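You operate a simulated robot arm through the tools that you are given. There is no shell and no other tool. Be economical: measure what you need, move in short steps, check, and stop when the job is done.

The job below is to be done with a simulated robot arm. You get a single attempt, and the scene is never put back.

TASK
Put things in order on the top of the dining table. At the end: the grey stone pestle stands where the blue bottle stood; the blue bottle is on the small white plate; the short white candle stands where the brown bun stood; the brown bun stands where the grey stone pestle stood; whatever was shut is shut again. Leave all else as you found it, and nothing knocked over. Set down upright: blue bottle.

The check looks at the end state, three seconds after you hand in, the way a careful person would. Anything else that was tipped, shoved, dropped, spilled or broken makes it a failure.

THE ROBOT
A 6-joint arm with a two-finger parallel gripper, fixed in place. Base frame: the origin is at the foot of the arm, x ahead of it, y to its left, z up; the work surface is at about z = 0. Readings come in m, rad, newtons and seconds.
With the tool pointing down near the work surface it reaches from about 0.16 to 0.42 m from the base axis. Its first joint turns from -1.152 to 1.152 rad. Payload 1.57 kg.
The tool frame sits at the grasp point between the pads (the TCP): z along the fingers, y along the line on which they close. The tips reach 0.03 m beyond it. The gripper opens to 0.08 m. The fingers are 0.017 m wide and 0.012 m thick; the gripper's body (0.04 by 0.082 m) begins 0.08 m behind the TCP.
Orientation is that of the tool frame in the base frame, as [roll, pitch, yaw] about the fixed x, y, z axes, in that order (R = Rz(yaw) Ry(pitch) Rx(roll)). With the fingers straight down and closing along the base's y, the tool's x points along the base's -x, its y along +y and its z along -z.

THE INTERFACE
- The arm moves only by the tool arm_command. Its argument "steps" is a list of rows, each an object of numbers (a shift or turn left out is 0, a gripper value left out holds the last): "rx", "ry", "rz": the turn, a rotation vector about the tool's x, y, z in rad; "tx", "ty", "tz": the shift along the tool's x, y, z in m; "gripper": the finger opening in m, from 0 to 0.08. In form: [{"rx": .., "ry": .., "rz": .., "tx": .., "ty": .., "tz": .., "gripper": ..}, ...]. A call has 1 to 10 rows; each row is the pose to reach, as a shift and turn from the pose commanded when the call began, along the tool's axes at that moment. A row lasts 0.2 s, in which the tool goes at most 0.05 m and 0.15 rad; a call with a longer step from one row to the next is refused whole, and so is a gripper value outside its range. Where a pose cannot be reached the arm comes as near as it can. A force on the tool above 40 N (or 10 N above the force at the start of the call, whichever is more), or a blocked arm, ends the call early, and 0.2 s more pass. Each finger travels about 0.153 m/s and halts on what it meets, pressing with about 32 N; the grip force reading is that of the motor and also rises with nothing between the fingers. The clock runs only during rows and for 0.2 s after the last one: add rows that repeat a pose to give the fingers time. It gives the time, the measured TCP pose, the force on the tool (base axes), the opening and the grip force at its end, in the units of the frame above (readings bear some noise), with the torque about the TCP (base axes, N m) and any sound that the robot's microphone picked up, and new pictures: "views" is both (left out), scene, wrist or none.
- Cameras (640 x 400 px; columns grow to the right, rows downward): "scene" is fixed at [0.0465, -0.3213, 0.4327]; the picture's right is [0.84, -0.54, 0.00], its down [-0.31, -0.49, -0.81] and it looks along [0.44, 0.69, -0.58] (base axes); focal length 214 px, centre (320, 200). "wrist" rides on the gripper at [0.072, -0.007, -0.122] in the tool frame; the picture's right is [0.09, 1.00, 0.00], its down [-0.84, 0.08, -0.54] and it looks along [-0.54, 0.05, 0.84] (tool axes); focal length 238 px, centre (320, 200). There is no depth. A picture from a camera that has moved, and an enlarged one, comes with that camera's place and axes in the base frame and with its lens. The place of the scene camera against the robot may be out by one fixed shift of up to 0.012 m in any direction.
- enlarge(camera, box): a new picture of the part [left, top, right, bottom] of that camera's present view, enlarged. It takes no simulated time.
- close_job(): hands the job in; it is judged then, once.

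Go step by step. Nothing tells you positions but the pictures and the camera data: compare them with the known pose of the tool, close in by small moves and look again before you grip or let go. The budget is 120 turns and 200 pictures, counting those below and the enlarged ones. Unless the task says otherwise, let go and move clear before handing in, and close with one line.

The tools are called after ">>>" as a command line: name --argument value ..., lists and objects as JSON in quotes. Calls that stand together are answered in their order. arm_command: Moves the arm, as the interface text tells. Its arguments: {"type":"object","properties":{"steps":{"type":"array"},"views":{"type":"string","enum":["both","scene","wrist","none"]}},"required":["steps"]} The other tools are called the same way: enlarge (camera, box) takes an enlarged picture of a part of a camera's view; close_job () hands the job in.

At the start:

```text
time_s: 0.0
ee_pos: [0.2646, -0.0082, 0.2368]
tcp_rot: [-3.141, 0.001, -3.14]
wrist_force: [0.3, 0.0, 0.2]
ft_torque: [0.0, -0.01, 0.03]
opening: 0.0802
grasp_force: 0.2
```

scene: 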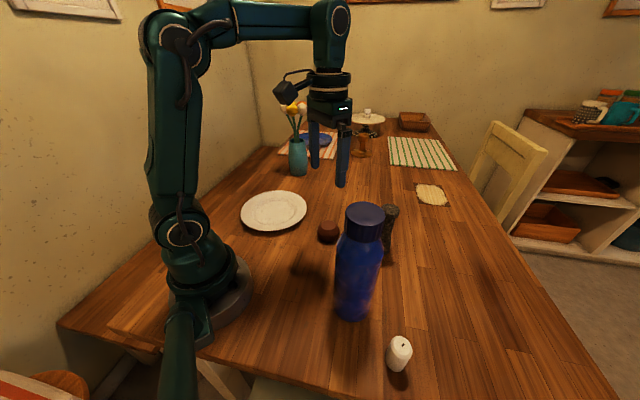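
wrist: 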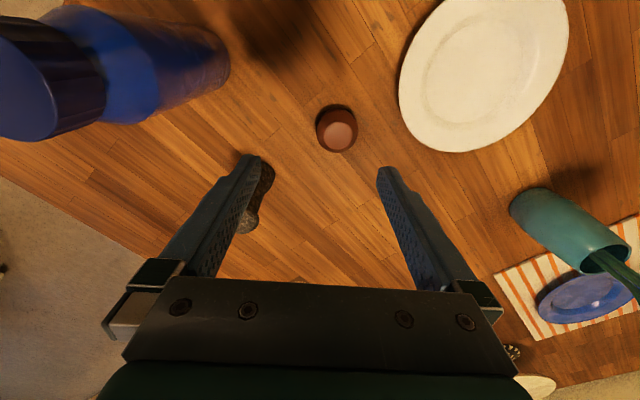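

The bottle is roughly at (0.23,-0.16), the candle at (0.22,-0.28), the bun at (0.295,0.02), the pestle at (0.37,-0.12) and the plate at (0.22,0.22). I'll zoom in to refine these before moving.

>>> enlarge --camera "scene" --box '[300, 180, 460, 280]'

>>> enlarge --camera "scene" --box '[300, 280, 460, 380]'

>>> enlarge --camera "scene" --box '[230, 80, 470, 230]'

>>> enlarge --camera "wrist" --box '[0, 0, 384, 240]'

```text
4.00 times, centred on (380, 230) of scene
camera zoom: at [0.0465, -0.3213, 0.4327], right [0.84, -0.54, 0.0], down [-0.31, -0.49, -0.81], along [0.44, 0.69, -0.58], focal length 858 px, centre (80, 80)
```

zoom: 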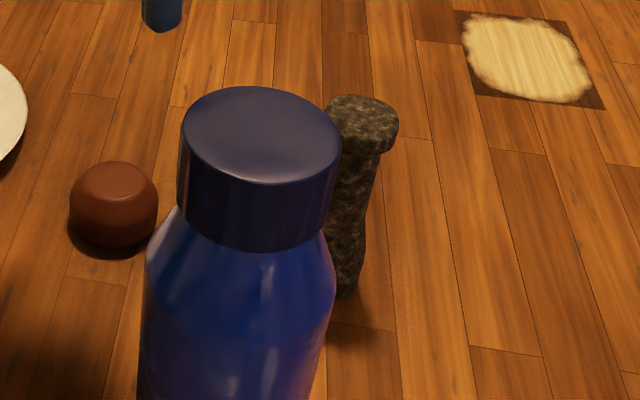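

```text
4.00 times, centred on (380, 330) of scene
camera zoom: at [0.0465, -0.3213, 0.4327], right [0.84, -0.54, 0.0], down [-0.31, -0.49, -0.81], along [0.44, 0.69, -0.58], focal length 858 px, centre (80, -320)
```

zoom: 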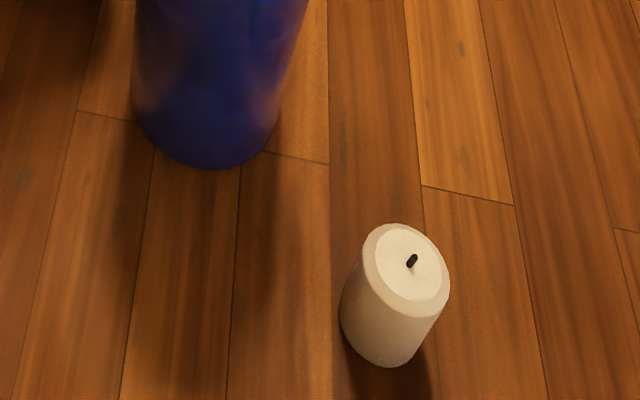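

```text
2.67 times, centred on (350, 155) of scene
camera zoom: at [0.0465, -0.3213, 0.4327], right [0.84, -0.54, 0.0], down [-0.31, -0.49, -0.81], along [0.44, 0.69, -0.58], focal length 572 px, centre (240, 320)
```

zoom: 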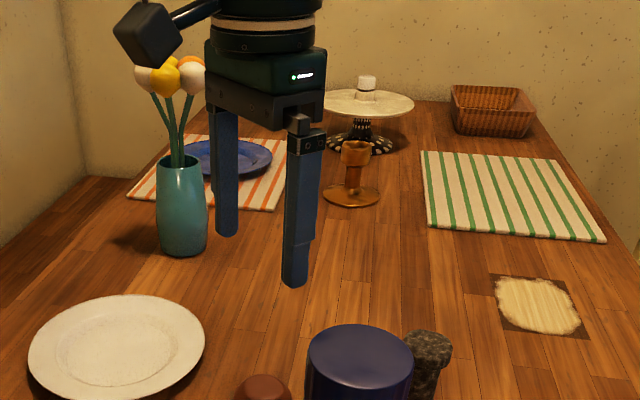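

```text
1.67 times, centred on (192, 120) of wrist
camera zoom: at [0.195, -0.0156, 0.3563], right [-0.09, 1.0, 0.0], down [0.84, 0.08, 0.54], along [0.54, 0.05, -0.84], focal length 397 px, centre (533, 333)
```

zoom: 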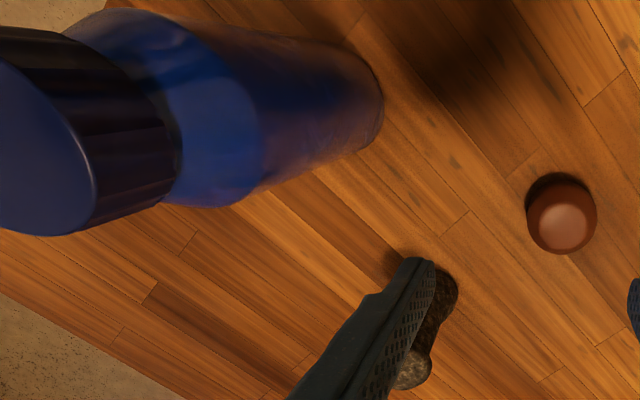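

The bottle's cap top is at about z=0.233 and 0.057 m wide. I'll rise, then go above the bottle and look.

>>> arm_command --steps '[{"tz": -0.04}, {"tz": -0.075}, {"tx": 0.01, "ty": -0.045, "tz": -0.075}, {"tx": 0.02, "ty": -0.09, "tz": -0.075}, {"tx": 0.03, "ty": -0.13, "tz": -0.075}, {"tx": 0.0366, "ty": -0.157, "tz": -0.075}, {"tx": 0.0366, "ty": -0.157, "tz": -0.075}]'

```text
time_s: 1.6
ee_pos: [0.2222, -0.163, 0.2962]
tcp_rot: [3.142, 0.001, -3.14]
wrist_force: [-0.9, -0.4, -0.3]
ft_torque: [-0.01, -0.01, 0.01]
opening: 0.0802
grasp_force: 0.0
out of reach, approached as far as the arm can: row 2, 3, 4, 5, 6, 7
camera wrist: at [0.1512, -0.1687, 0.4163], right [-0.09, 1.0, 0.0], down [0.84, 0.08, 0.54], along [0.54, 0.05, -0.84], focal length 238 px, centre (320, 200)
```

scene: 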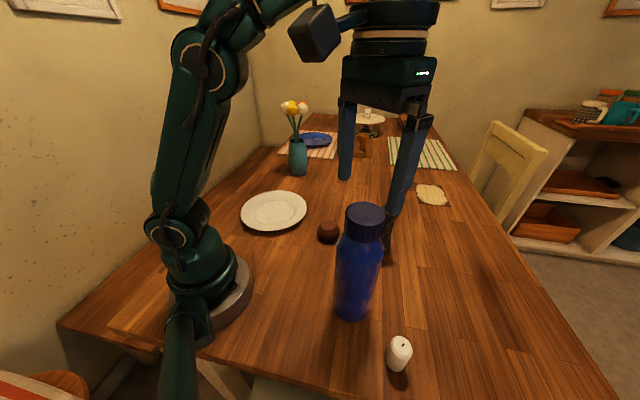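
wrist: 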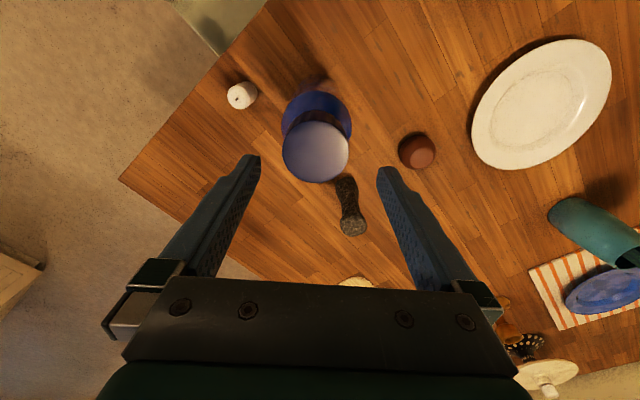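

The cap is under the TCP, at about (0.2225,-0.165). I'll descend partway and check where the arm reads.

>>> arm_command --steps '[{"tz": 0.03}, {"tx": 0.003, "tz": 0.045}, {"tx": 0.003, "tz": 0.045}]'

```text
time_s: 2.4
ee_pos: [0.2187, -0.1623, 0.2514]
tcp_rot: [-3.14, 0.001, -3.141]
wrist_force: [-0.5, 0.3, 0.6]
ft_torque: [0.01, -0.02, -0.02]
opening: 0.0802
grasp_force: 0.1
camera wrist: at [0.1488, -0.1682, 0.3711], right [-0.09, 1.0, 0.0], down [0.84, 0.08, 0.54], along [0.54, 0.05, -0.84], focal length 238 px, centre (320, 200)
```

scene: 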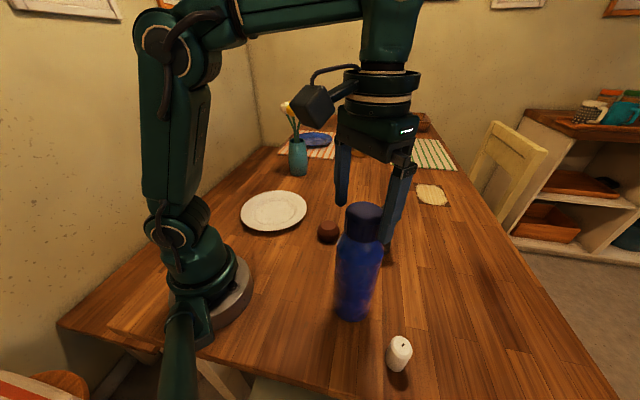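
wrist: 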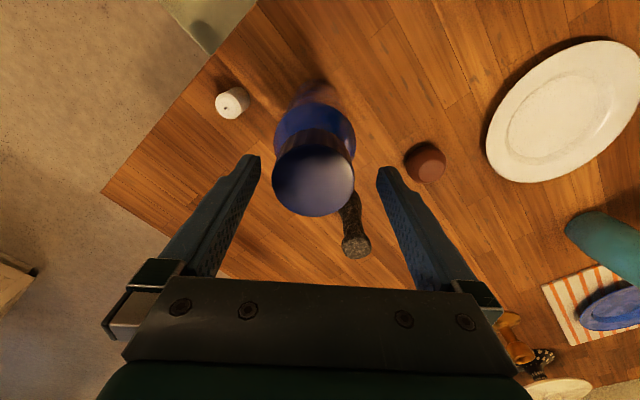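

The cap top is near z=0.23 at (0.222,-0.165). I'll align, lower to z≈0.222 and grip.

>>> arm_command --steps '[{"tx": -0.004, "ty": -0.003, "tz": 0.01}, {"tx": -0.004, "ty": -0.003, "tz": 0.03}, {"tx": -0.004, "ty": -0.003, "tz": 0.03}, {"tx": -0.004, "ty": -0.003, "tz": 0.03}]'

```text
time_s: 3.4
ee_pos: [0.2227, -0.166, 0.2226]
tcp_rot: [-3.14, 0.002, -3.14]
wrist_force: [-0.3, -1.1, 0.2]
ft_torque: [0.01, 0.01, -0.02]
opening: 0.0802
grasp_force: 0.0
camera wrist: at [0.1524, -0.1716, 0.3416], right [-0.09, 1.0, 0.0], down [0.84, 0.08, 0.54], along [0.54, 0.05, -0.84], focal length 238 px, centre (320, 200)
```

scene: 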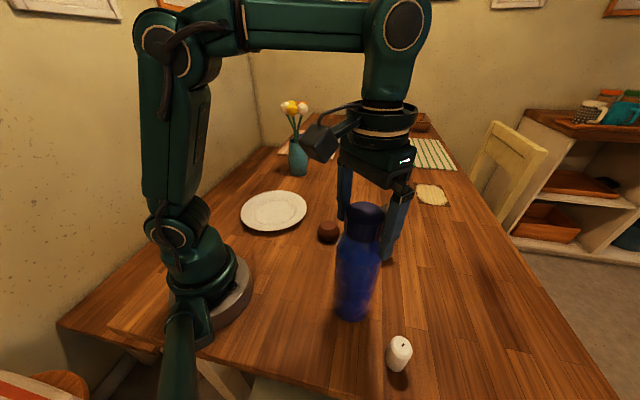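
wrist: 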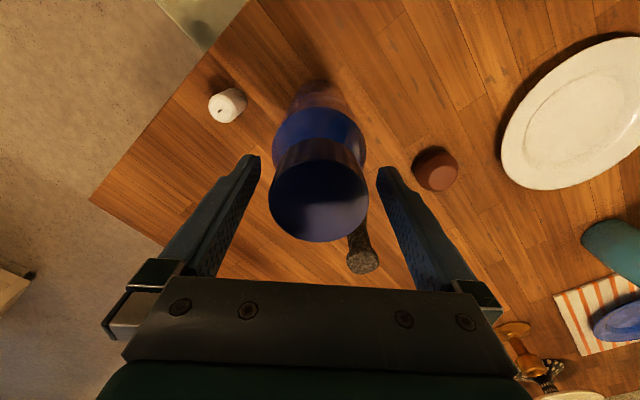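

The fingers should straddle the cap; I'll check it closely first.

>>> enlarge --camera "scene" --box '[320, 170, 432, 270]'

>>> enlarge --camera "wrist" --box '[160, 60, 480, 260]'

```text
4.00 times, centred on (376, 220) of scene
camera zoom: at [0.0465, -0.3213, 0.4327], right [0.84, -0.54, 0.0], down [-0.31, -0.49, -0.81], along [0.44, 0.69, -0.58], focal length 858 px, centre (96, 120)
```

zoom: 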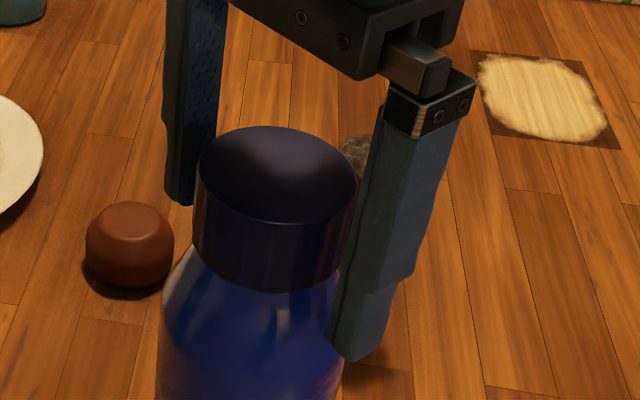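

```text
2.00 times, centred on (320, 160) of wrist
camera zoom: at [0.1524, -0.1716, 0.3416], right [-0.09, 1.0, 0.0], down [0.84, 0.08, 0.54], along [0.54, 0.05, -0.84], focal length 477 px, centre (320, 280)
```

zoom: 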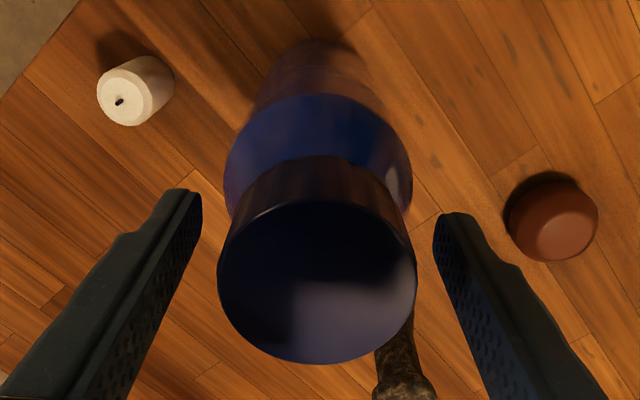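

The fingers straddle the cap but the tips reach onto the shoulder. I'll raise 8 mm and close.

>>> arm_command --steps '[{"tx": 0.001, "tz": -0.008}, {"tx": 0.001, "tz": -0.008, "gripper": 0.065}, {"tx": 0.001, "tz": -0.008, "gripper": 0.045}, {"tx": 0.001, "tz": -0.008, "gripper": 0.045}, {"tx": 0.001, "tz": -0.008, "gripper": 0.045}]'

```text
time_s: 4.6
ee_pos: [0.2211, -0.1659, 0.2292]
tcp_rot: [-3.14, 0.0, 3.141]
wrist_force: [0.5, -1.9, 0.3]
ft_torque: [-0.31, 0.09, -0.03]
opening: 0.0525
grasp_force: 32.0
camera wrist: at [0.1517, -0.1714, 0.3498], right [-0.09, 1.0, 0.0], down [0.84, 0.08, 0.54], along [0.54, 0.05, -0.84], focal length 238 px, centre (320, 200)
```

scene: 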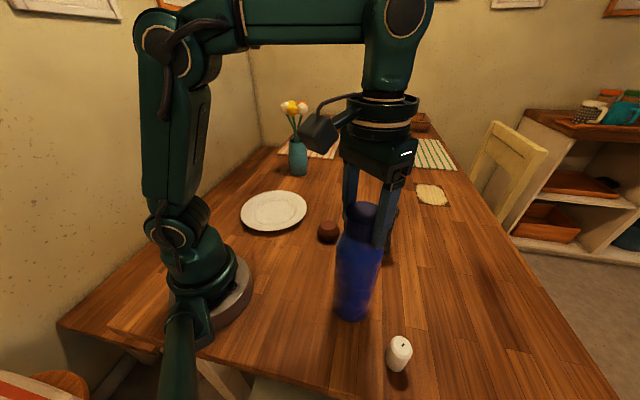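
wrist: 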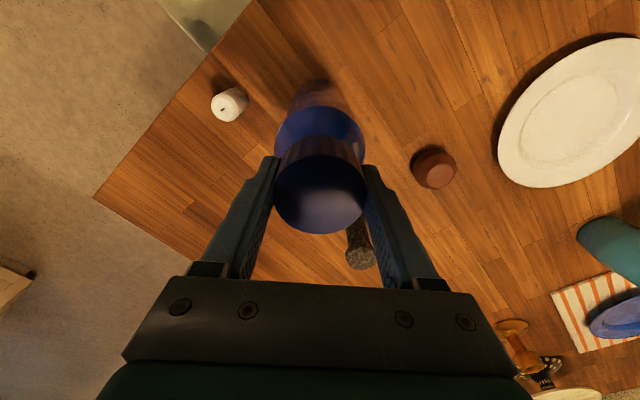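

I have a firm grip at 0.0525 m, so the bottle's spot is about (0.221,-0.166). Next is the lift.

>>> arm_command --steps '[{"tz": -0.01}, {"tz": -0.03}, {"tz": -0.05}, {"tz": -0.05}]'

```text
time_s: 5.6
ee_pos: [0.2221, -0.1651, 0.2793]
tcp_rot: [3.142, 0.0, -3.14]
wrist_force: [-0.3, 0.2, -6.1]
ft_torque: [0.01, -0.03, 0.0]
opening: 0.0526
grasp_force: 31.8
camera wrist: at [0.1519, -0.1713, 0.3999], right [-0.09, 1.0, 0.0], down [0.84, 0.08, 0.54], along [0.54, 0.05, -0.84], focal length 238 px, centre (320, 200)
```

scene: 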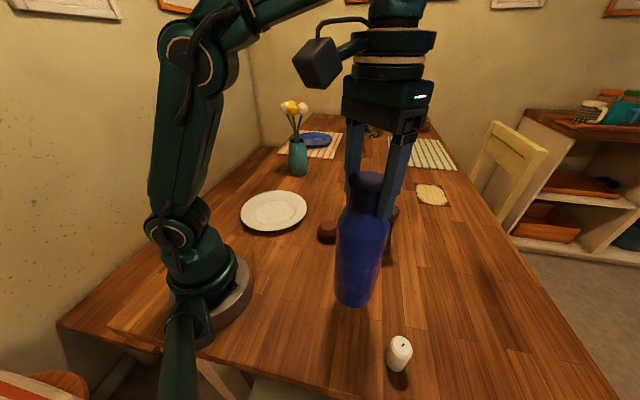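
wrist: 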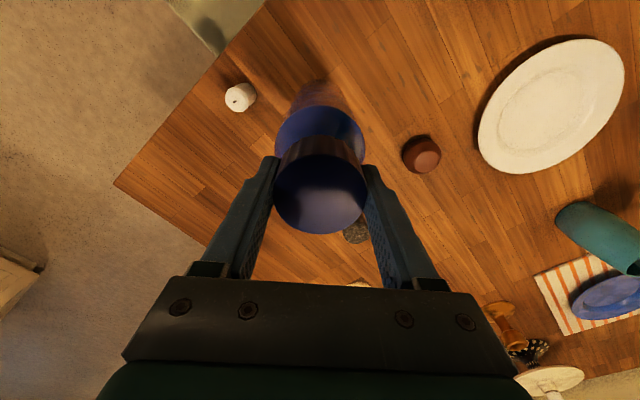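

The bottle is lifted cleanly and hangs straight. I'll carry it toward the plate in moderate steps.

>>> arm_command --steps '[{"ty": 0.03}, {"ty": 0.065}, {"ty": 0.1}, {"ty": 0.135}, {"ty": 0.17}, {"ty": 0.205}, {"ty": 0.24}, {"ty": 0.27}, {"ty": 0.285}, {"ty": 0.285}]'

```text
time_s: 7.8
ee_pos: [0.2217, 0.1221, 0.2794]
tcp_rot: [3.141, 0.001, 3.141]
wrist_force: [-0.4, -0.6, -5.7]
ft_torque: [0.01, 0.02, -0.01]
opening: 0.0526
grasp_force: 31.9
camera wrist: at [0.1518, 0.1139, 0.3998], right [-0.09, 1.0, 0.0], down [0.84, 0.08, 0.54], along [0.54, 0.05, -0.84], focal length 238 px, centre (320, 200)
```

scene: 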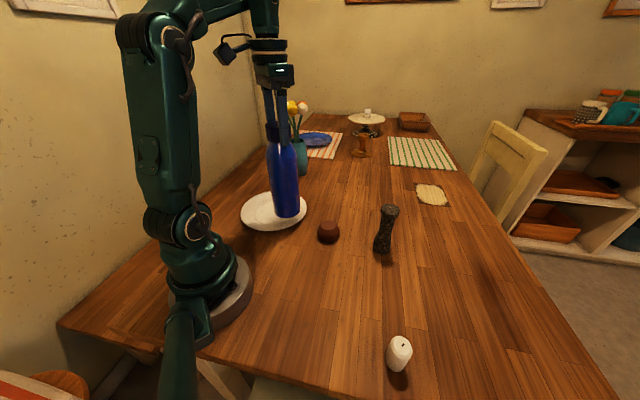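
wrist: 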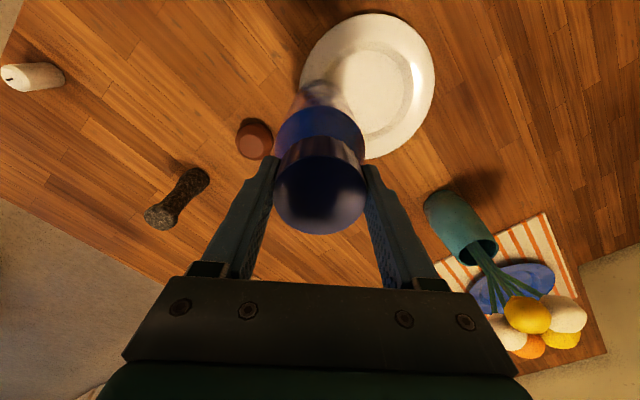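

The plate centre comes out near (0.204,0.195). I'll move the bottle over it and check.

>>> arm_command --steps '[{"tx": 0.004, "ty": 0.02}, {"tx": 0.01, "ty": 0.045}, {"tx": 0.015, "ty": 0.065}, {"tx": 0.017, "ty": 0.073}, {"tx": 0.017, "ty": 0.073}]'

>>> enlarge --camera "scene" --box '[210, 140, 338, 240]'

```text
time_s: 9.0
ee_pos: [0.204, 0.1925, 0.2788]
tcp_rot: [3.141, 0.002, -3.14]
wrist_force: [-0.1, 0.7, -5.5]
ft_torque: [-0.01, 0.01, -0.03]
opening: 0.0524
grasp_force: 31.9
camera wrist: at [0.1347, 0.1872, 0.399], right [-0.09, 1.0, 0.0], down [0.84, 0.08, 0.54], along [0.54, 0.05, -0.84], focal length 238 px, centre (320, 200)
```

scene: 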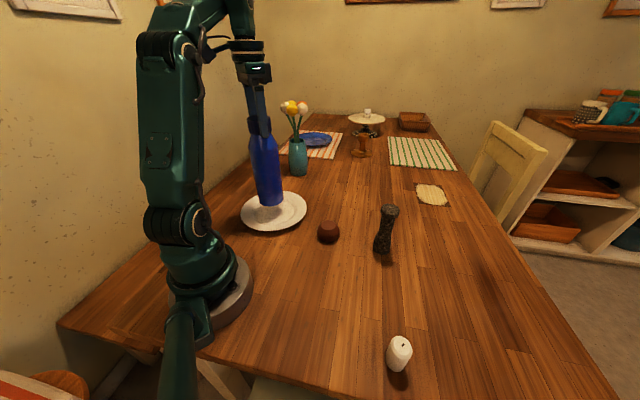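
wrist: 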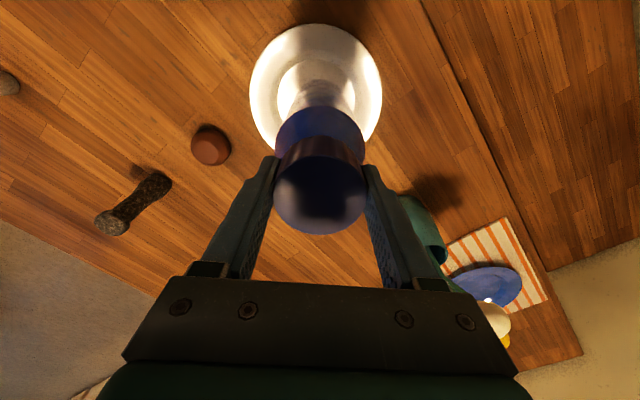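

```text
4.00 times, centred on (274, 190) of scene
camera zoom: at [0.0465, -0.3213, 0.4327], right [0.84, -0.54, 0.0], down [-0.31, -0.49, -0.81], along [0.44, 0.69, -0.58], focal length 858 px, centre (504, 240)
```

zoom: 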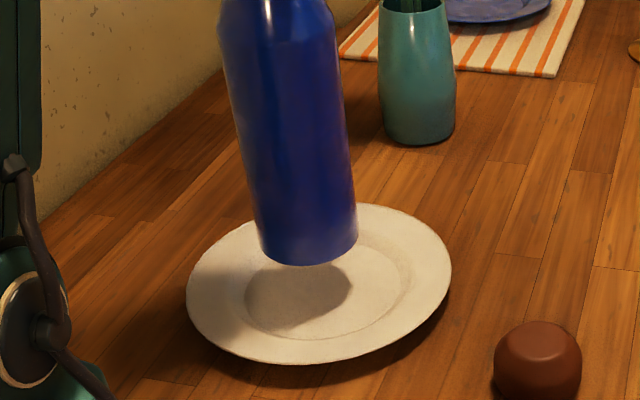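

The plate centre refines to (0.207,0.186). I'll shift slightly and lower most of the way.

>>> arm_command --steps '[{"tx": -0.003, "ty": -0.006}, {"tx": -0.003, "ty": -0.006, "tz": 0.015}, {"tx": -0.003, "ty": -0.006, "tz": 0.032}, {"tx": -0.003, "ty": -0.006, "tz": 0.032}]' --views "none"

>>> enlarge --camera "scene" --box '[210, 140, 338, 240]'

```text
time_s: 10.0
ee_pos: [0.2071, 0.1871, 0.2481]
tcp_rot: [-3.141, 0.002, -3.14]
wrist_force: [0.9, -0.1, -6.1]
ft_torque: [-0.01, 0.0, 0.05]
opening: 0.0523
grasp_force: 32.5
```

```text
4.00 times, centred on (274, 190) of scene
camera zoom: at [0.0465, -0.3213, 0.4327], right [0.84, -0.54, 0.0], down [-0.31, -0.49, -0.81], along [0.44, 0.69, -0.58], focal length 858 px, centre (504, 240)
```

zoom: 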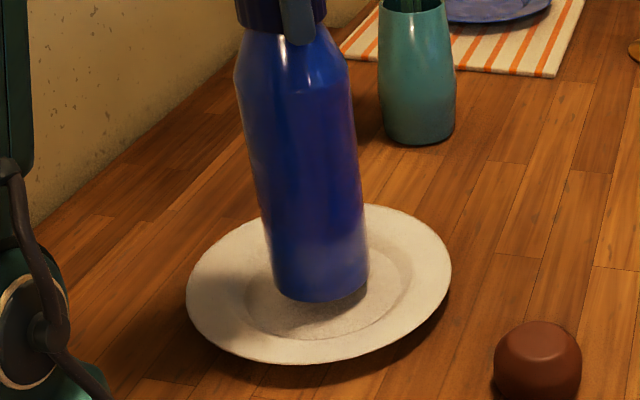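

The bottle is above the well, slightly clear of it. I'll lower in millimetre steps and watch the force.

>>> arm_command --steps '[{"tz": 0.004}, {"tz": 0.006}, {"tz": 0.008}, {"tz": 0.008}]' --views "none"

>>> enlarge --camera "scene" --box '[210, 140, 338, 240]'

```text
time_s: 11.0
ee_pos: [0.2072, 0.1875, 0.2405]
tcp_rot: [3.141, 0.001, -3.139]
wrist_force: [0.3, 0.1, -5.5]
ft_torque: [-0.01, 0.04, 0.01]
opening: 0.0523
grasp_force: 31.9
```

```text
4.00 times, centred on (274, 190) of scene
camera zoom: at [0.0465, -0.3213, 0.4327], right [0.84, -0.54, 0.0], down [-0.31, -0.49, -0.81], along [0.44, 0.69, -0.58], focal length 858 px, centre (504, 240)
```

zoom: 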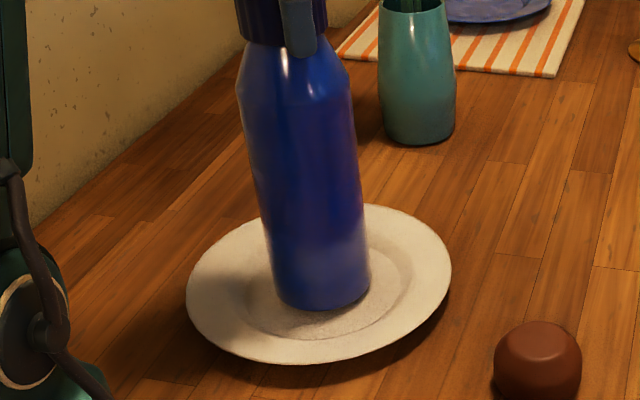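

>>> arm_command --steps '[{"tz": 0.001}, {"tz": 0.002}, {"tz": 0.003}, {"tz": 0.003}]' --views "none"

```text
time_s: 12.0
ee_pos: [0.2086, 0.1871, 0.2355]
tcp_rot: [-3.141, 0.0, -3.139]
wrist_force: [0.0, 0.4, -5.0]
ft_torque: [-0.02, -0.01, -0.01]
opening: 0.0525
grasp_force: 31.8
```

No contact shows yet: the force still carries the bottle's weight. I'll go on down by small amounts.

>>> arm_command --steps '[{"tz": 0.001}, {"tz": 0.001}, {"tz": 0.002}, {"tz": 0.002}]' --views "none"

>>> enlarge --camera "scene" --box '[210, 140, 338, 240]'

```text
time_s: 13.0
ee_pos: [0.209, 0.1864, 0.2349]
tcp_rot: [3.141, 0.002, -3.141]
wrist_force: [-1.1, -0.6, 1.3]
ft_torque: [-0.06, 0.1, 0.02]
opening: 0.0525
grasp_force: 32.1
```

```text
4.00 times, centred on (274, 190) of scene
camera zoom: at [0.0465, -0.3213, 0.4327], right [0.84, -0.54, 0.0], down [-0.31, -0.49, -0.81], along [0.44, 0.69, -0.58], focal length 858 px, centre (504, 240)
```

zoom: 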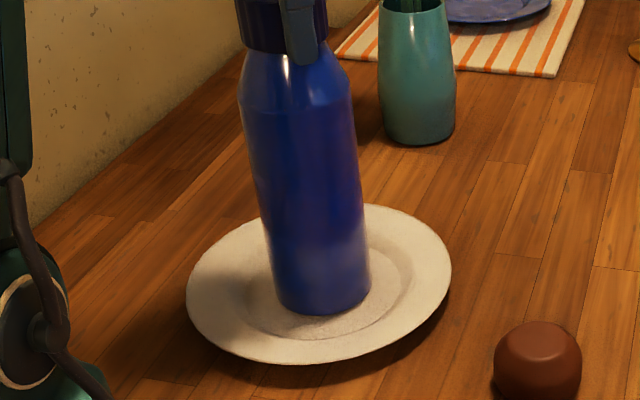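

The bottle rests on the plate. I'll open and rise straight up.

>>> arm_command --steps '[{"gripper": 0.06}, {"gripper": 0.08}, {"gripper": 0.08}, {"tz": -0.02}, {"tz": -0.05}, {"tz": -0.06}, {"tz": -0.06}]'

```text
time_s: 14.6
ee_pos: [0.2085, 0.1883, 0.293]
tcp_rot: [3.139, 0.003, -3.141]
wrist_force: [0.1, -0.1, -0.2]
ft_torque: [0.0, 0.0, 0.01]
opening: 0.0798
grasp_force: 0.1
camera wrist: at [0.1373, 0.1809, 0.4139], right [-0.09, 1.0, 0.0], down [0.84, 0.08, 0.54], along [0.54, 0.05, -0.84], focal length 238 px, centre (320, 200)
```

scene: 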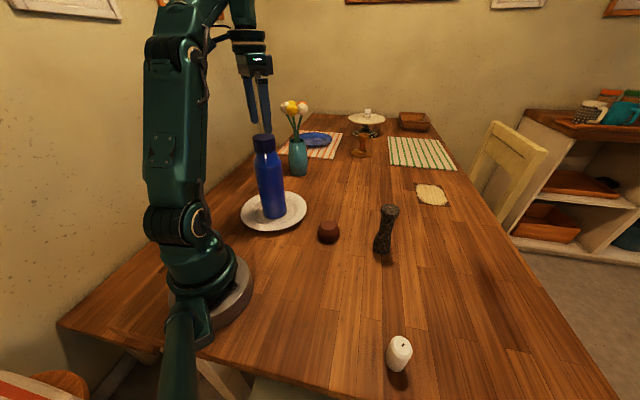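
wrist: 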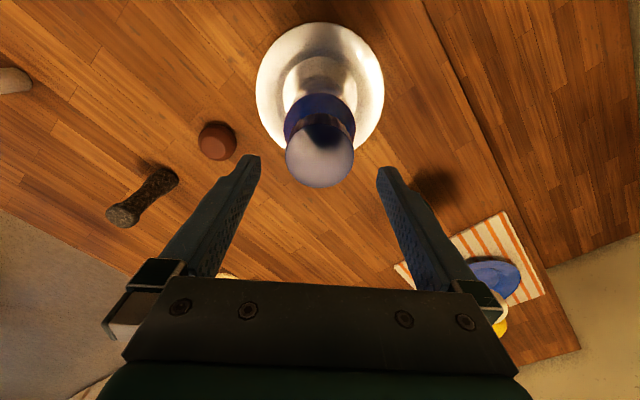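

The bottle stands on the plate. Next is the pestle, at about (0.383,-0.092) and roughly 0.12 m tall; I'll go for a look.

>>> arm_command --steps '[{"ty": -0.045}, {"ty": -0.09}, {"tx": -0.02, "ty": -0.13, "tz": 0.01}, {"tx": -0.045, "ty": -0.165, "tz": 0.03}, {"tx": -0.07, "ty": -0.2, "tz": 0.05}, {"tx": -0.095, "ty": -0.23, "tz": 0.075}, {"tx": -0.12, "ty": -0.26, "tz": 0.09}, {"tx": -0.14, "ty": -0.278, "tz": 0.095}, {"tx": -0.14, "ty": -0.278, "tz": 0.095}]'

```text
time_s: 16.6
ee_pos: [0.3495, -0.0918, 0.198]
tcp_rot: [3.141, 0.0, -3.139]
wrist_force: [0.9, 1.2, -0.3]
ft_torque: [-0.02, 0.01, 0.02]
opening: 0.08
grasp_force: 0.0
camera wrist: at [0.279, -0.0977, 0.3197], right [-0.09, 1.0, 0.0], down [0.84, 0.08, 0.54], along [0.54, 0.05, -0.84], focal length 238 px, centre (320, 200)
```

scene: 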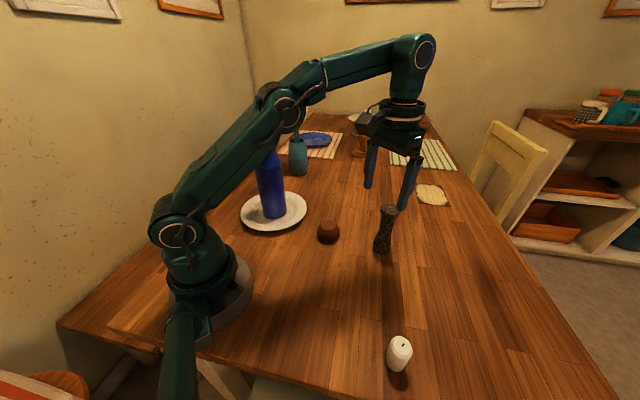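
wrist: 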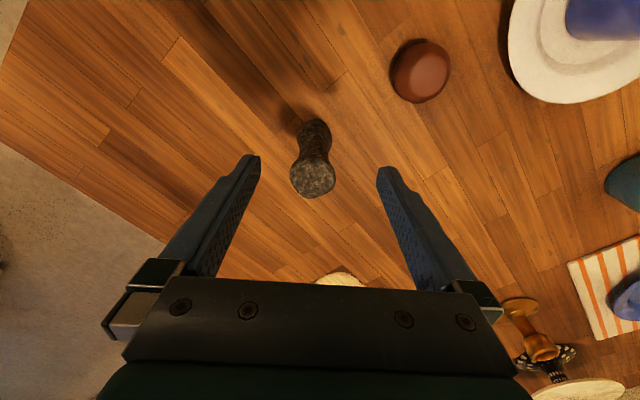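

>>> enlarge --camera "scene" --box '[345, 195, 425, 265]'

>>> enlarge --camera "wrist" --box '[240, 20, 480, 220]'

```text
5.71 times, centred on (385, 230) of scene
camera zoom: at [0.0465, -0.3213, 0.4327], right [0.84, -0.54, 0.0], down [-0.31, -0.49, -0.81], along [0.44, 0.69, -0.58], focal length 1226 px, centre (-51, 29)
```

zoom: 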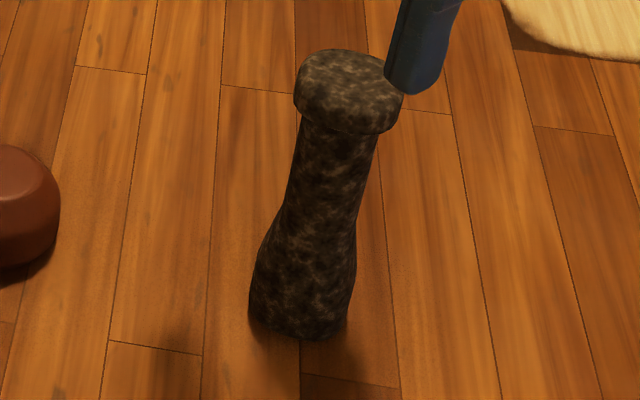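

```text
2.00 times, centred on (360, 120) of wrist
camera zoom: at [0.279, -0.0977, 0.3197], right [-0.09, 1.0, 0.0], down [0.84, 0.08, 0.54], along [0.54, 0.05, -0.84], focal length 477 px, centre (240, 360)
```

zoom: 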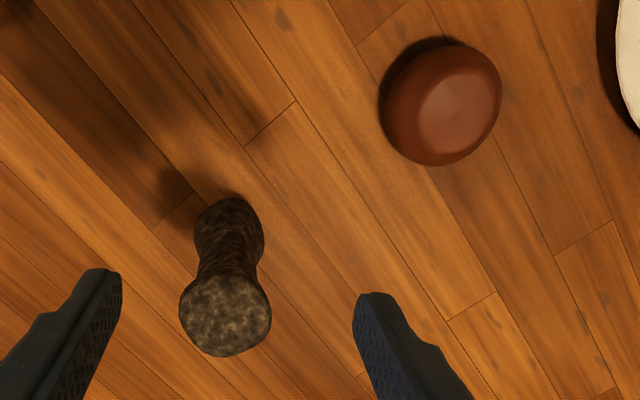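

The pestle is at about (0.384,-0.093). I'll move above it and go partway down.

>>> arm_command --steps '[{"tx": -0.0345, "ty": -0.001}, {"tx": -0.0345, "ty": -0.001, "tz": 0.03}, {"tx": -0.0345, "ty": -0.001, "tz": 0.055}, {"tx": -0.0345, "ty": -0.001, "tz": 0.055}]'

```text
time_s: 17.6
ee_pos: [0.3834, -0.092, 0.1454]
tcp_rot: [3.141, 0.001, -3.14]
wrist_force: [0.0, 0.1, 0.5]
ft_torque: [0.0, 0.0, 0.0]
opening: 0.08
grasp_force: 0.1
out of reach, approached as far as the arm can: row 1, 2
camera wrist: at [0.313, -0.0974, 0.2653], right [-0.09, 1.0, 0.0], down [0.84, 0.08, 0.54], along [0.54, 0.05, -0.84], focal length 238 px, centre (320, 200)
```

scene: 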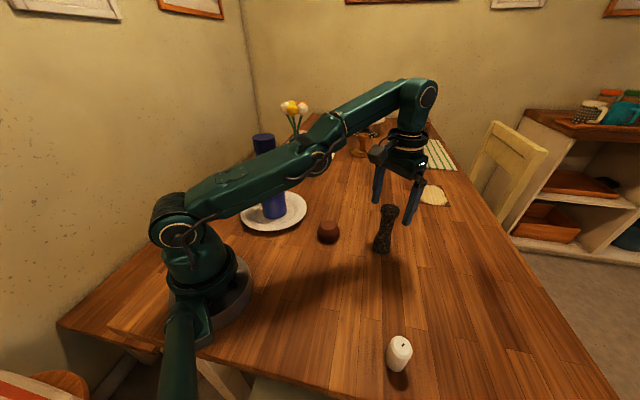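
wrist: 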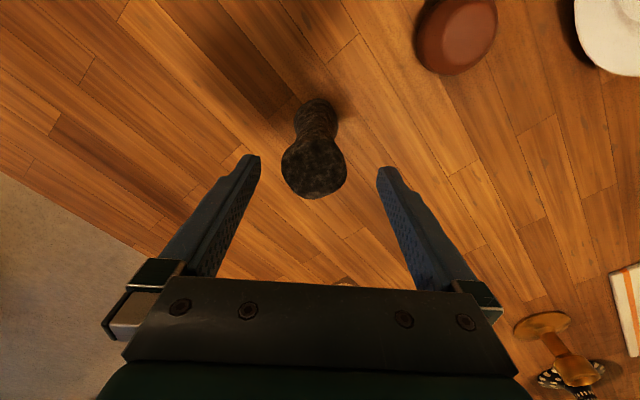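

It aligns at x≈0.379, y≈-0.095. I'll descend to z≈0.08 around it.

>>> arm_command --steps '[{"tx": 0.0045, "ty": -0.003, "tz": 0.01}, {"tx": 0.0045, "ty": -0.003, "tz": 0.035}, {"tx": 0.0045, "ty": -0.003, "tz": 0.064}, {"tx": 0.0045, "ty": -0.003, "tz": 0.064}]'

>>> enlarge --camera "scene" --box '[345, 175, 441, 265]'

```text
time_s: 18.6
ee_pos: [0.3782, -0.0945, 0.0812]
tcp_rot: [-3.141, 0.002, -3.138]
wrist_force: [0.5, -0.4, -1.1]
ft_torque: [-0.01, 0.01, 0.0]
opening: 0.0799
grasp_force: 0.0
out of reach, approached as far as the arm can: row 1
camera wrist: at [0.3088, -0.1007, 0.2014], right [-0.09, 1.0, 0.0], down [0.84, 0.08, 0.54], along [0.54, 0.05, -0.84], focal length 238 px, centre (320, 200)
```

scene: 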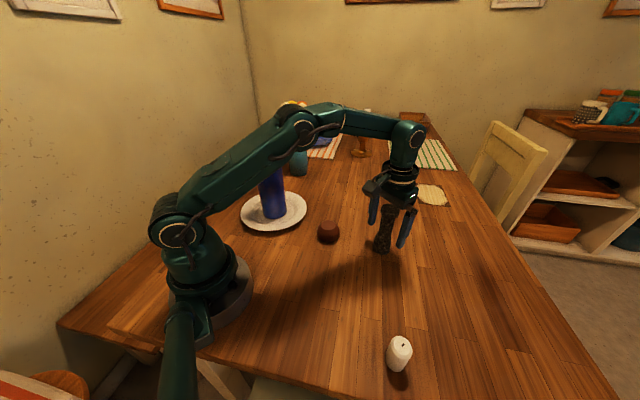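
wrist: 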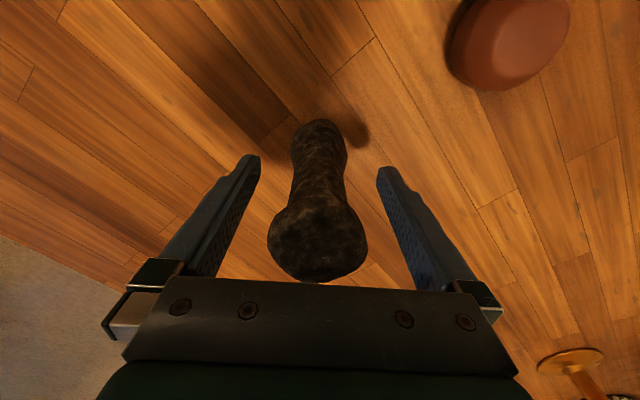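

```text
4.44 times, centred on (393, 220) of scene
camera zoom: at [0.0465, -0.3213, 0.4327], right [0.84, -0.54, 0.0], down [-0.31, -0.49, -0.81], along [0.44, 0.69, -0.58], focal length 953 px, centre (-4, 111)
```

zoom: 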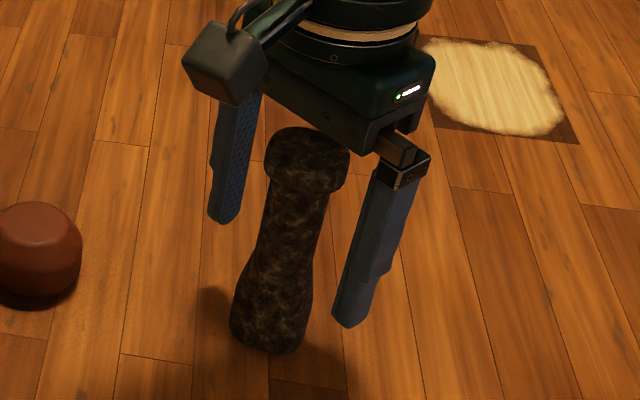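

The fingers straddle the pestle. I'll nudge x by -3 mm and close gently.

>>> arm_command --steps '[{"tx": 0.003}, {"tx": 0.003, "gripper": 0.055}, {"tx": 0.003, "gripper": 0.04}, {"tx": 0.003, "gripper": 0.025}, {"tx": 0.003, "gripper": 0.025}, {"tx": 0.003, "gripper": 0.025}]'

>>> enlarge --camera "scene" --box '[345, 175, 441, 265]'

```text
time_s: 20.0
ee_pos: [0.3763, -0.0946, 0.0814]
tcp_rot: [-3.141, 0.002, -3.139]
wrist_force: [0.0, 0.1, 0.3]
ft_torque: [0.06, 0.0, -0.01]
opening: 0.0397
grasp_force: 32.0
camera wrist: at [0.3057, -0.1007, 0.2012], right [-0.09, 1.0, 0.0], down [0.84, 0.08, 0.54], along [0.54, 0.05, -0.84], focal length 238 px, centre (320, 200)
```

scene: 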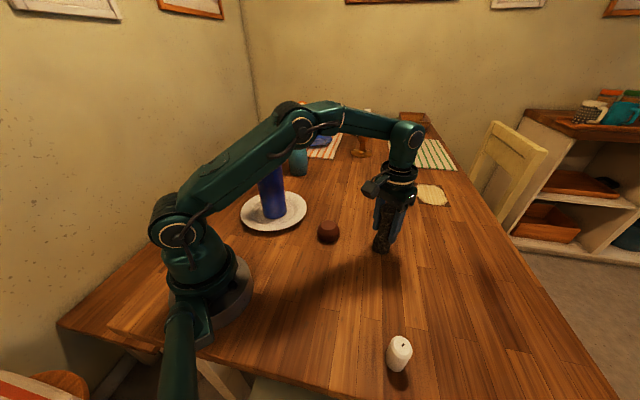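
wrist: 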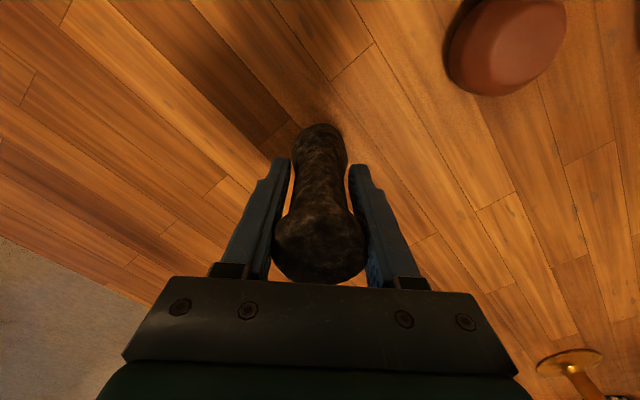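

```text
4.44 times, centred on (393, 220) of scene
camera zoom: at [0.0465, -0.3213, 0.4327], right [0.84, -0.54, 0.0], down [-0.31, -0.49, -0.81], along [0.44, 0.69, -0.58], focal length 953 px, centre (-4, 111)
```

zoom: 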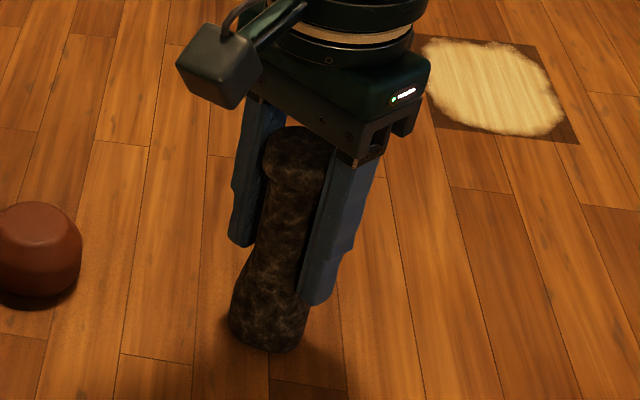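

Gripped at 0.0397 m; the pestle's spot is about (0.376,-0.095). I'll lift it.

>>> arm_command --steps '[{"tz": -0.01}, {"tz": -0.03}, {"tz": -0.04}, {"tz": -0.04}]'

>>> enlarge --camera "scene" --box '[345, 175, 441, 265]'

```text
time_s: 21.0
ee_pos: [0.3756, -0.0947, 0.1213]
tcp_rot: [-3.142, 0.001, -3.139]
wrist_force: [-0.1, 0.3, -2.0]
ft_torque: [0.02, 0.02, -0.01]
opening: 0.0392
grasp_force: 32.0
camera wrist: at [0.3051, -0.1009, 0.241], right [-0.09, 1.0, 0.0], down [0.84, 0.08, 0.54], along [0.54, 0.05, -0.84], focal length 238 px, centre (320, 200)
```

scene: 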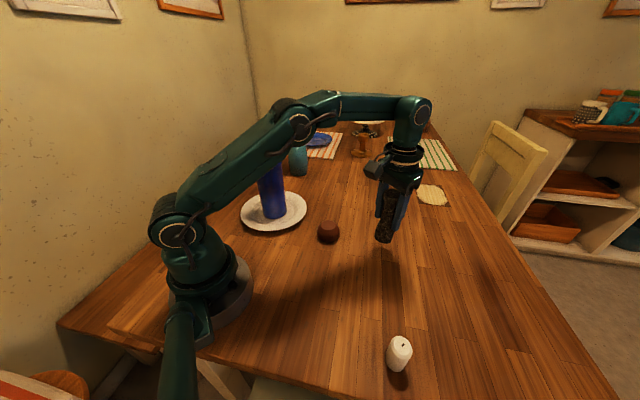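
wrist: 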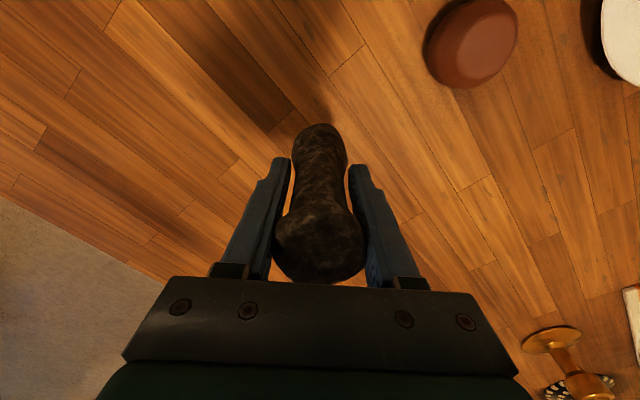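

```text
4.44 times, centred on (393, 220) of scene
camera zoom: at [0.0465, -0.3213, 0.4327], right [0.84, -0.54, 0.0], down [-0.31, -0.49, -0.81], along [0.44, 0.69, -0.58], focal length 953 px, centre (-4, 111)
```

zoom: 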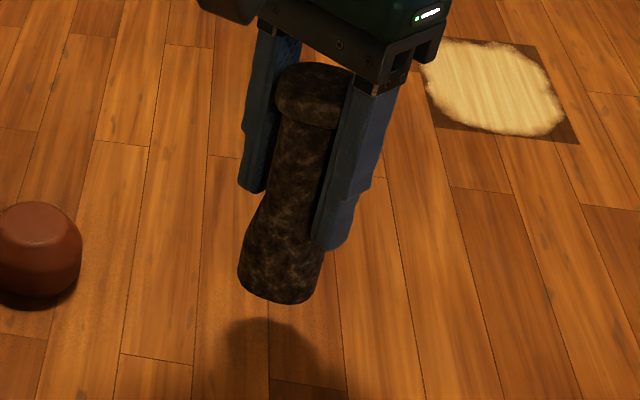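

The pestle is lifted and straight. I'll carry it to the bottle's old spot (0.221,-0.166), staying high.

>>> arm_command --steps '[{"tx": 0.025, "ty": -0.011}, {"tx": 0.055, "ty": -0.025}, {"tx": 0.085, "ty": -0.039}, {"tx": 0.115, "ty": -0.053}, {"tx": 0.14, "ty": -0.065}, {"tx": 0.155, "ty": -0.071}, {"tx": 0.155, "ty": -0.071}]'

```text
time_s: 22.6
ee_pos: [0.2214, -0.1671, 0.121]
tcp_rot: [-3.141, 0.0, -3.139]
wrist_force: [-0.7, -0.3, -2.4]
ft_torque: [0.0, 0.0, 0.01]
opening: 0.0393
grasp_force: 32.0
camera wrist: at [0.15, -0.1722, 0.2401], right [-0.09, 1.0, 0.0], down [0.84, 0.08, 0.54], along [0.54, 0.05, -0.84], focal length 238 px, centre (320, 200)
```

scene: 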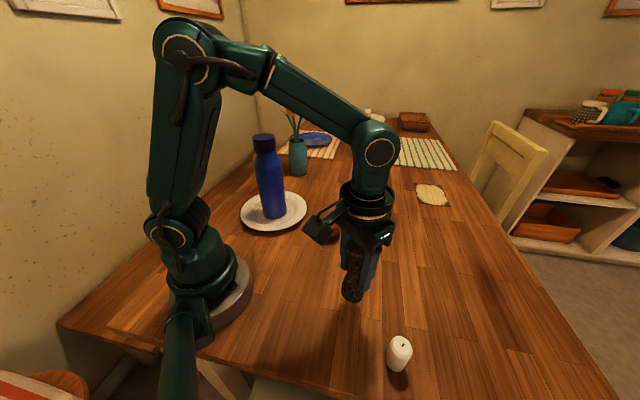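
wrist: 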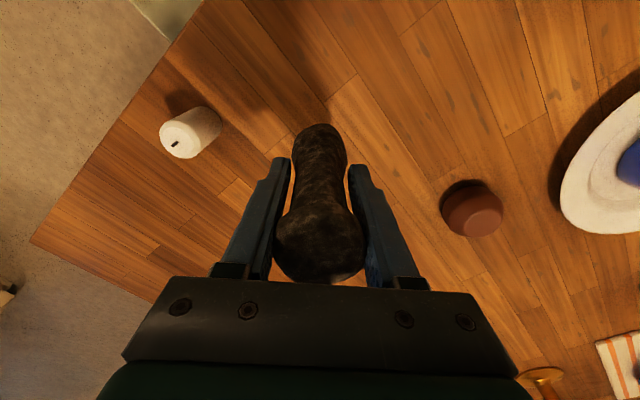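

>>> arm_command --steps '[{"tz": 0.015}, {"tz": 0.03}, {"tz": 0.037}, {"tz": 0.038}, {"tz": 0.039}, {"tz": 0.039}]' --views "none"

```text
time_s: 24.0
ee_pos: [0.2211, -0.1667, 0.0808]
tcp_rot: [-3.14, 0.001, -3.14]
wrist_force: [-1.5, 7.5, 22.4]
ft_torque: [0.58, 0.05, 0.13]
opening: 0.0392
grasp_force: 32.5
```

It is down on the table and pressing a little. I'll ease up and check before opening.

>>> arm_command --steps '[{"tz": -0.001}, {"tz": -0.001}]'

>>> enlarge --camera "scene" --box '[300, 215, 412, 315]'

```text
time_s: 24.6
ee_pos: [0.2197, -0.1671, 0.0815]
tcp_rot: [-3.141, -0.001, -3.141]
wrist_force: [0.3, -0.2, -2.7]
ft_torque: [0.01, 0.02, 0.02]
opening: 0.0392
grasp_force: 32.0
camera wrist: at [0.1501, -0.1724, 0.2023], right [-0.09, 1.0, 0.0], down [0.84, 0.08, 0.54], along [0.54, 0.05, -0.84], focal length 238 px, centre (320, 200)
```

scene: 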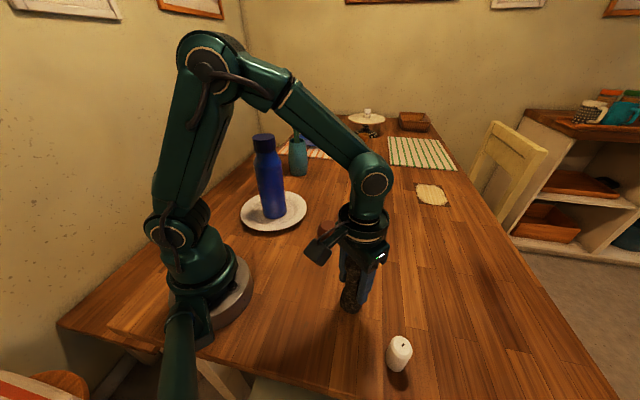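
wrist: 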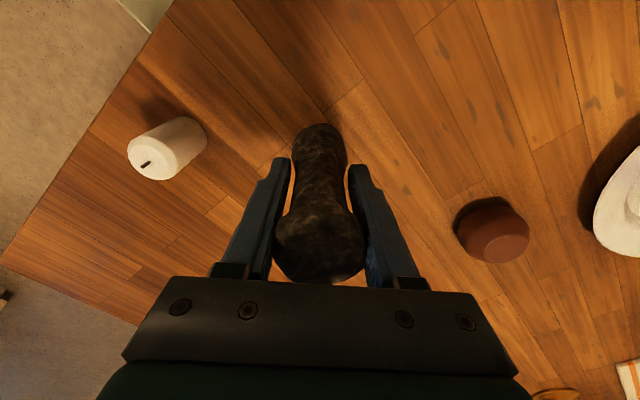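

```text
4.00 times, centred on (356, 265) of scene
camera zoom: at [0.0465, -0.3213, 0.4327], right [0.84, -0.54, 0.0], down [-0.31, -0.49, -0.81], along [0.44, 0.69, -0.58], focal length 858 px, centre (176, -60)
```

zoom: 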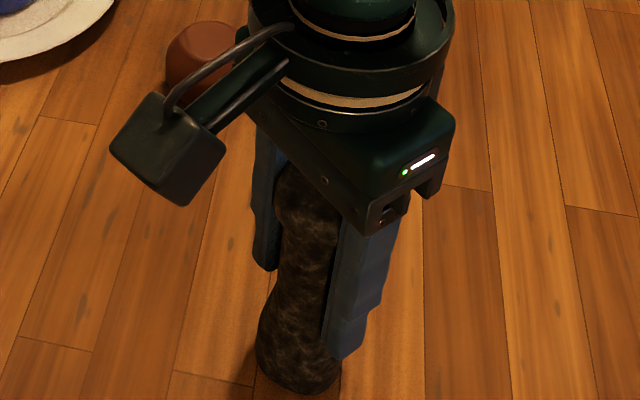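

Less than 1 mm above contact; I'll ease down half a millimetre, open, and rise.

>>> arm_command --steps '[{"tz": 0.0006}, {"tz": 0.0006}, {"tz": 0.0006, "gripper": 0.05}, {"tz": 0.0006, "gripper": 0.08}, {"tz": 0.0006, "gripper": 0.08}, {"tz": -0.03}, {"tz": -0.07}, {"tz": -0.1}, {"tz": -0.1}]'

```text
time_s: 26.6
ee_pos: [0.2194, -0.1658, 0.1831]
tcp_rot: [3.14, 0.001, -3.141]
wrist_force: [0.2, 0.0, 0.5]
ft_torque: [-0.02, 0.0, -0.02]
opening: 0.0799
grasp_force: 0.0
camera wrist: at [0.15, -0.1718, 0.3038], right [-0.09, 1.0, 0.0], down [0.84, 0.08, 0.54], along [0.54, 0.05, -0.84], focal length 238 px, centre (320, 200)
```

scene: 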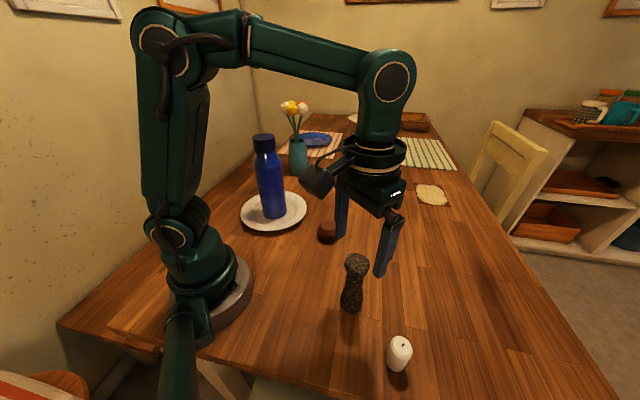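
wrist: 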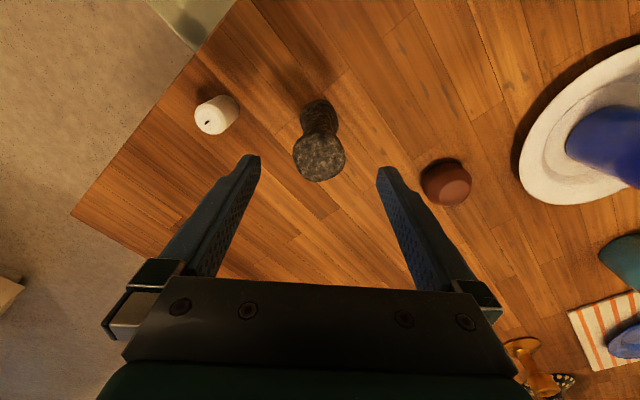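

The pestle stands on the bottle's old spot. Next is the bun, near (0.29,0.014); I'll go above it.

>>> arm_command --steps '[{"tx": -0.015, "ty": 0.04}, {"tx": -0.03, "ty": 0.08}, {"tx": -0.045, "ty": 0.12}, {"tx": -0.058, "ty": 0.155}, {"tx": -0.067, "ty": 0.18, "tz": 0.02}, {"tx": -0.067, "ty": 0.18, "tz": 0.04}, {"tx": -0.067, "ty": 0.18, "tz": 0.04}]'

>>> enlarge --camera "wrist" --box '[220, 60, 420, 185]'

```text
time_s: 28.2
ee_pos: [0.2883, 0.015, 0.1426]
tcp_rot: [3.141, -0.001, -3.142]
wrist_force: [-0.9, -0.7, 0.3]
ft_torque: [0.0, 0.0, -0.03]
opening: 0.08
grasp_force: 0.0
camera wrist: at [0.2173, 0.0081, 0.263], right [-0.09, 1.0, 0.0], down [0.84, 0.08, 0.54], along [0.54, 0.05, -0.84], focal length 238 px, centre (320, 200)
```

scene: 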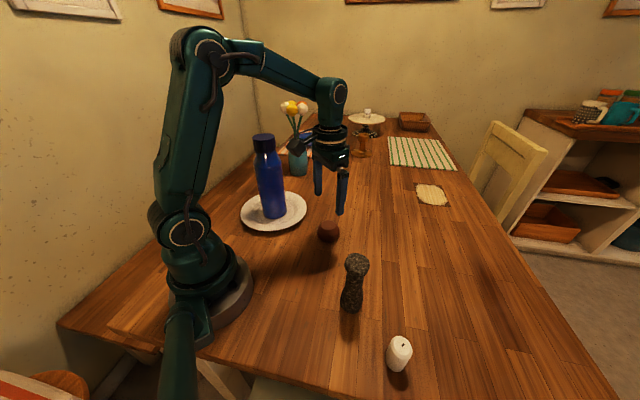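
wrist: 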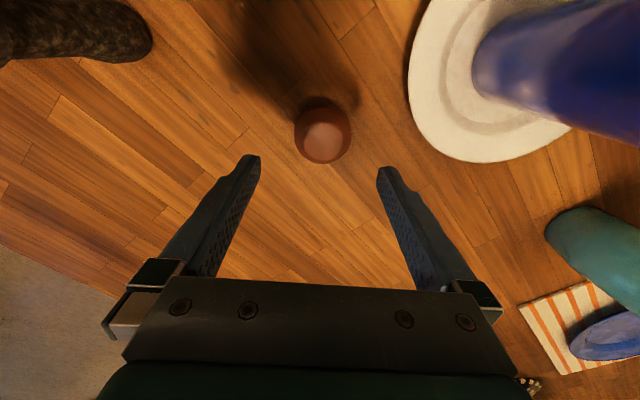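

```text
3.20 times, centred on (320, 122) of wrist
camera zoom: at [0.2173, 0.0081, 0.263], right [-0.09, 1.0, 0.0], down [0.84, 0.08, 0.54], along [0.54, 0.05, -0.84], focal length 763 px, centre (320, 448)
```

zoom: 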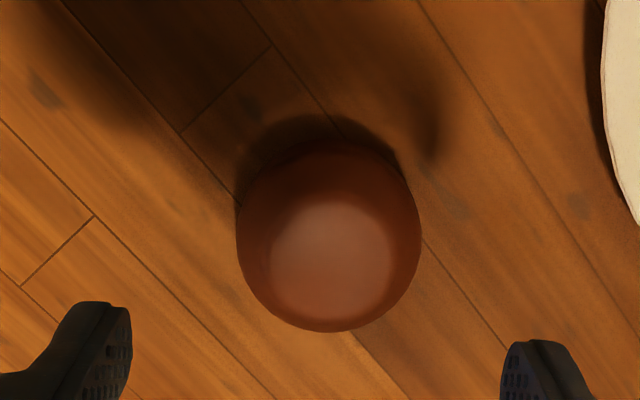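

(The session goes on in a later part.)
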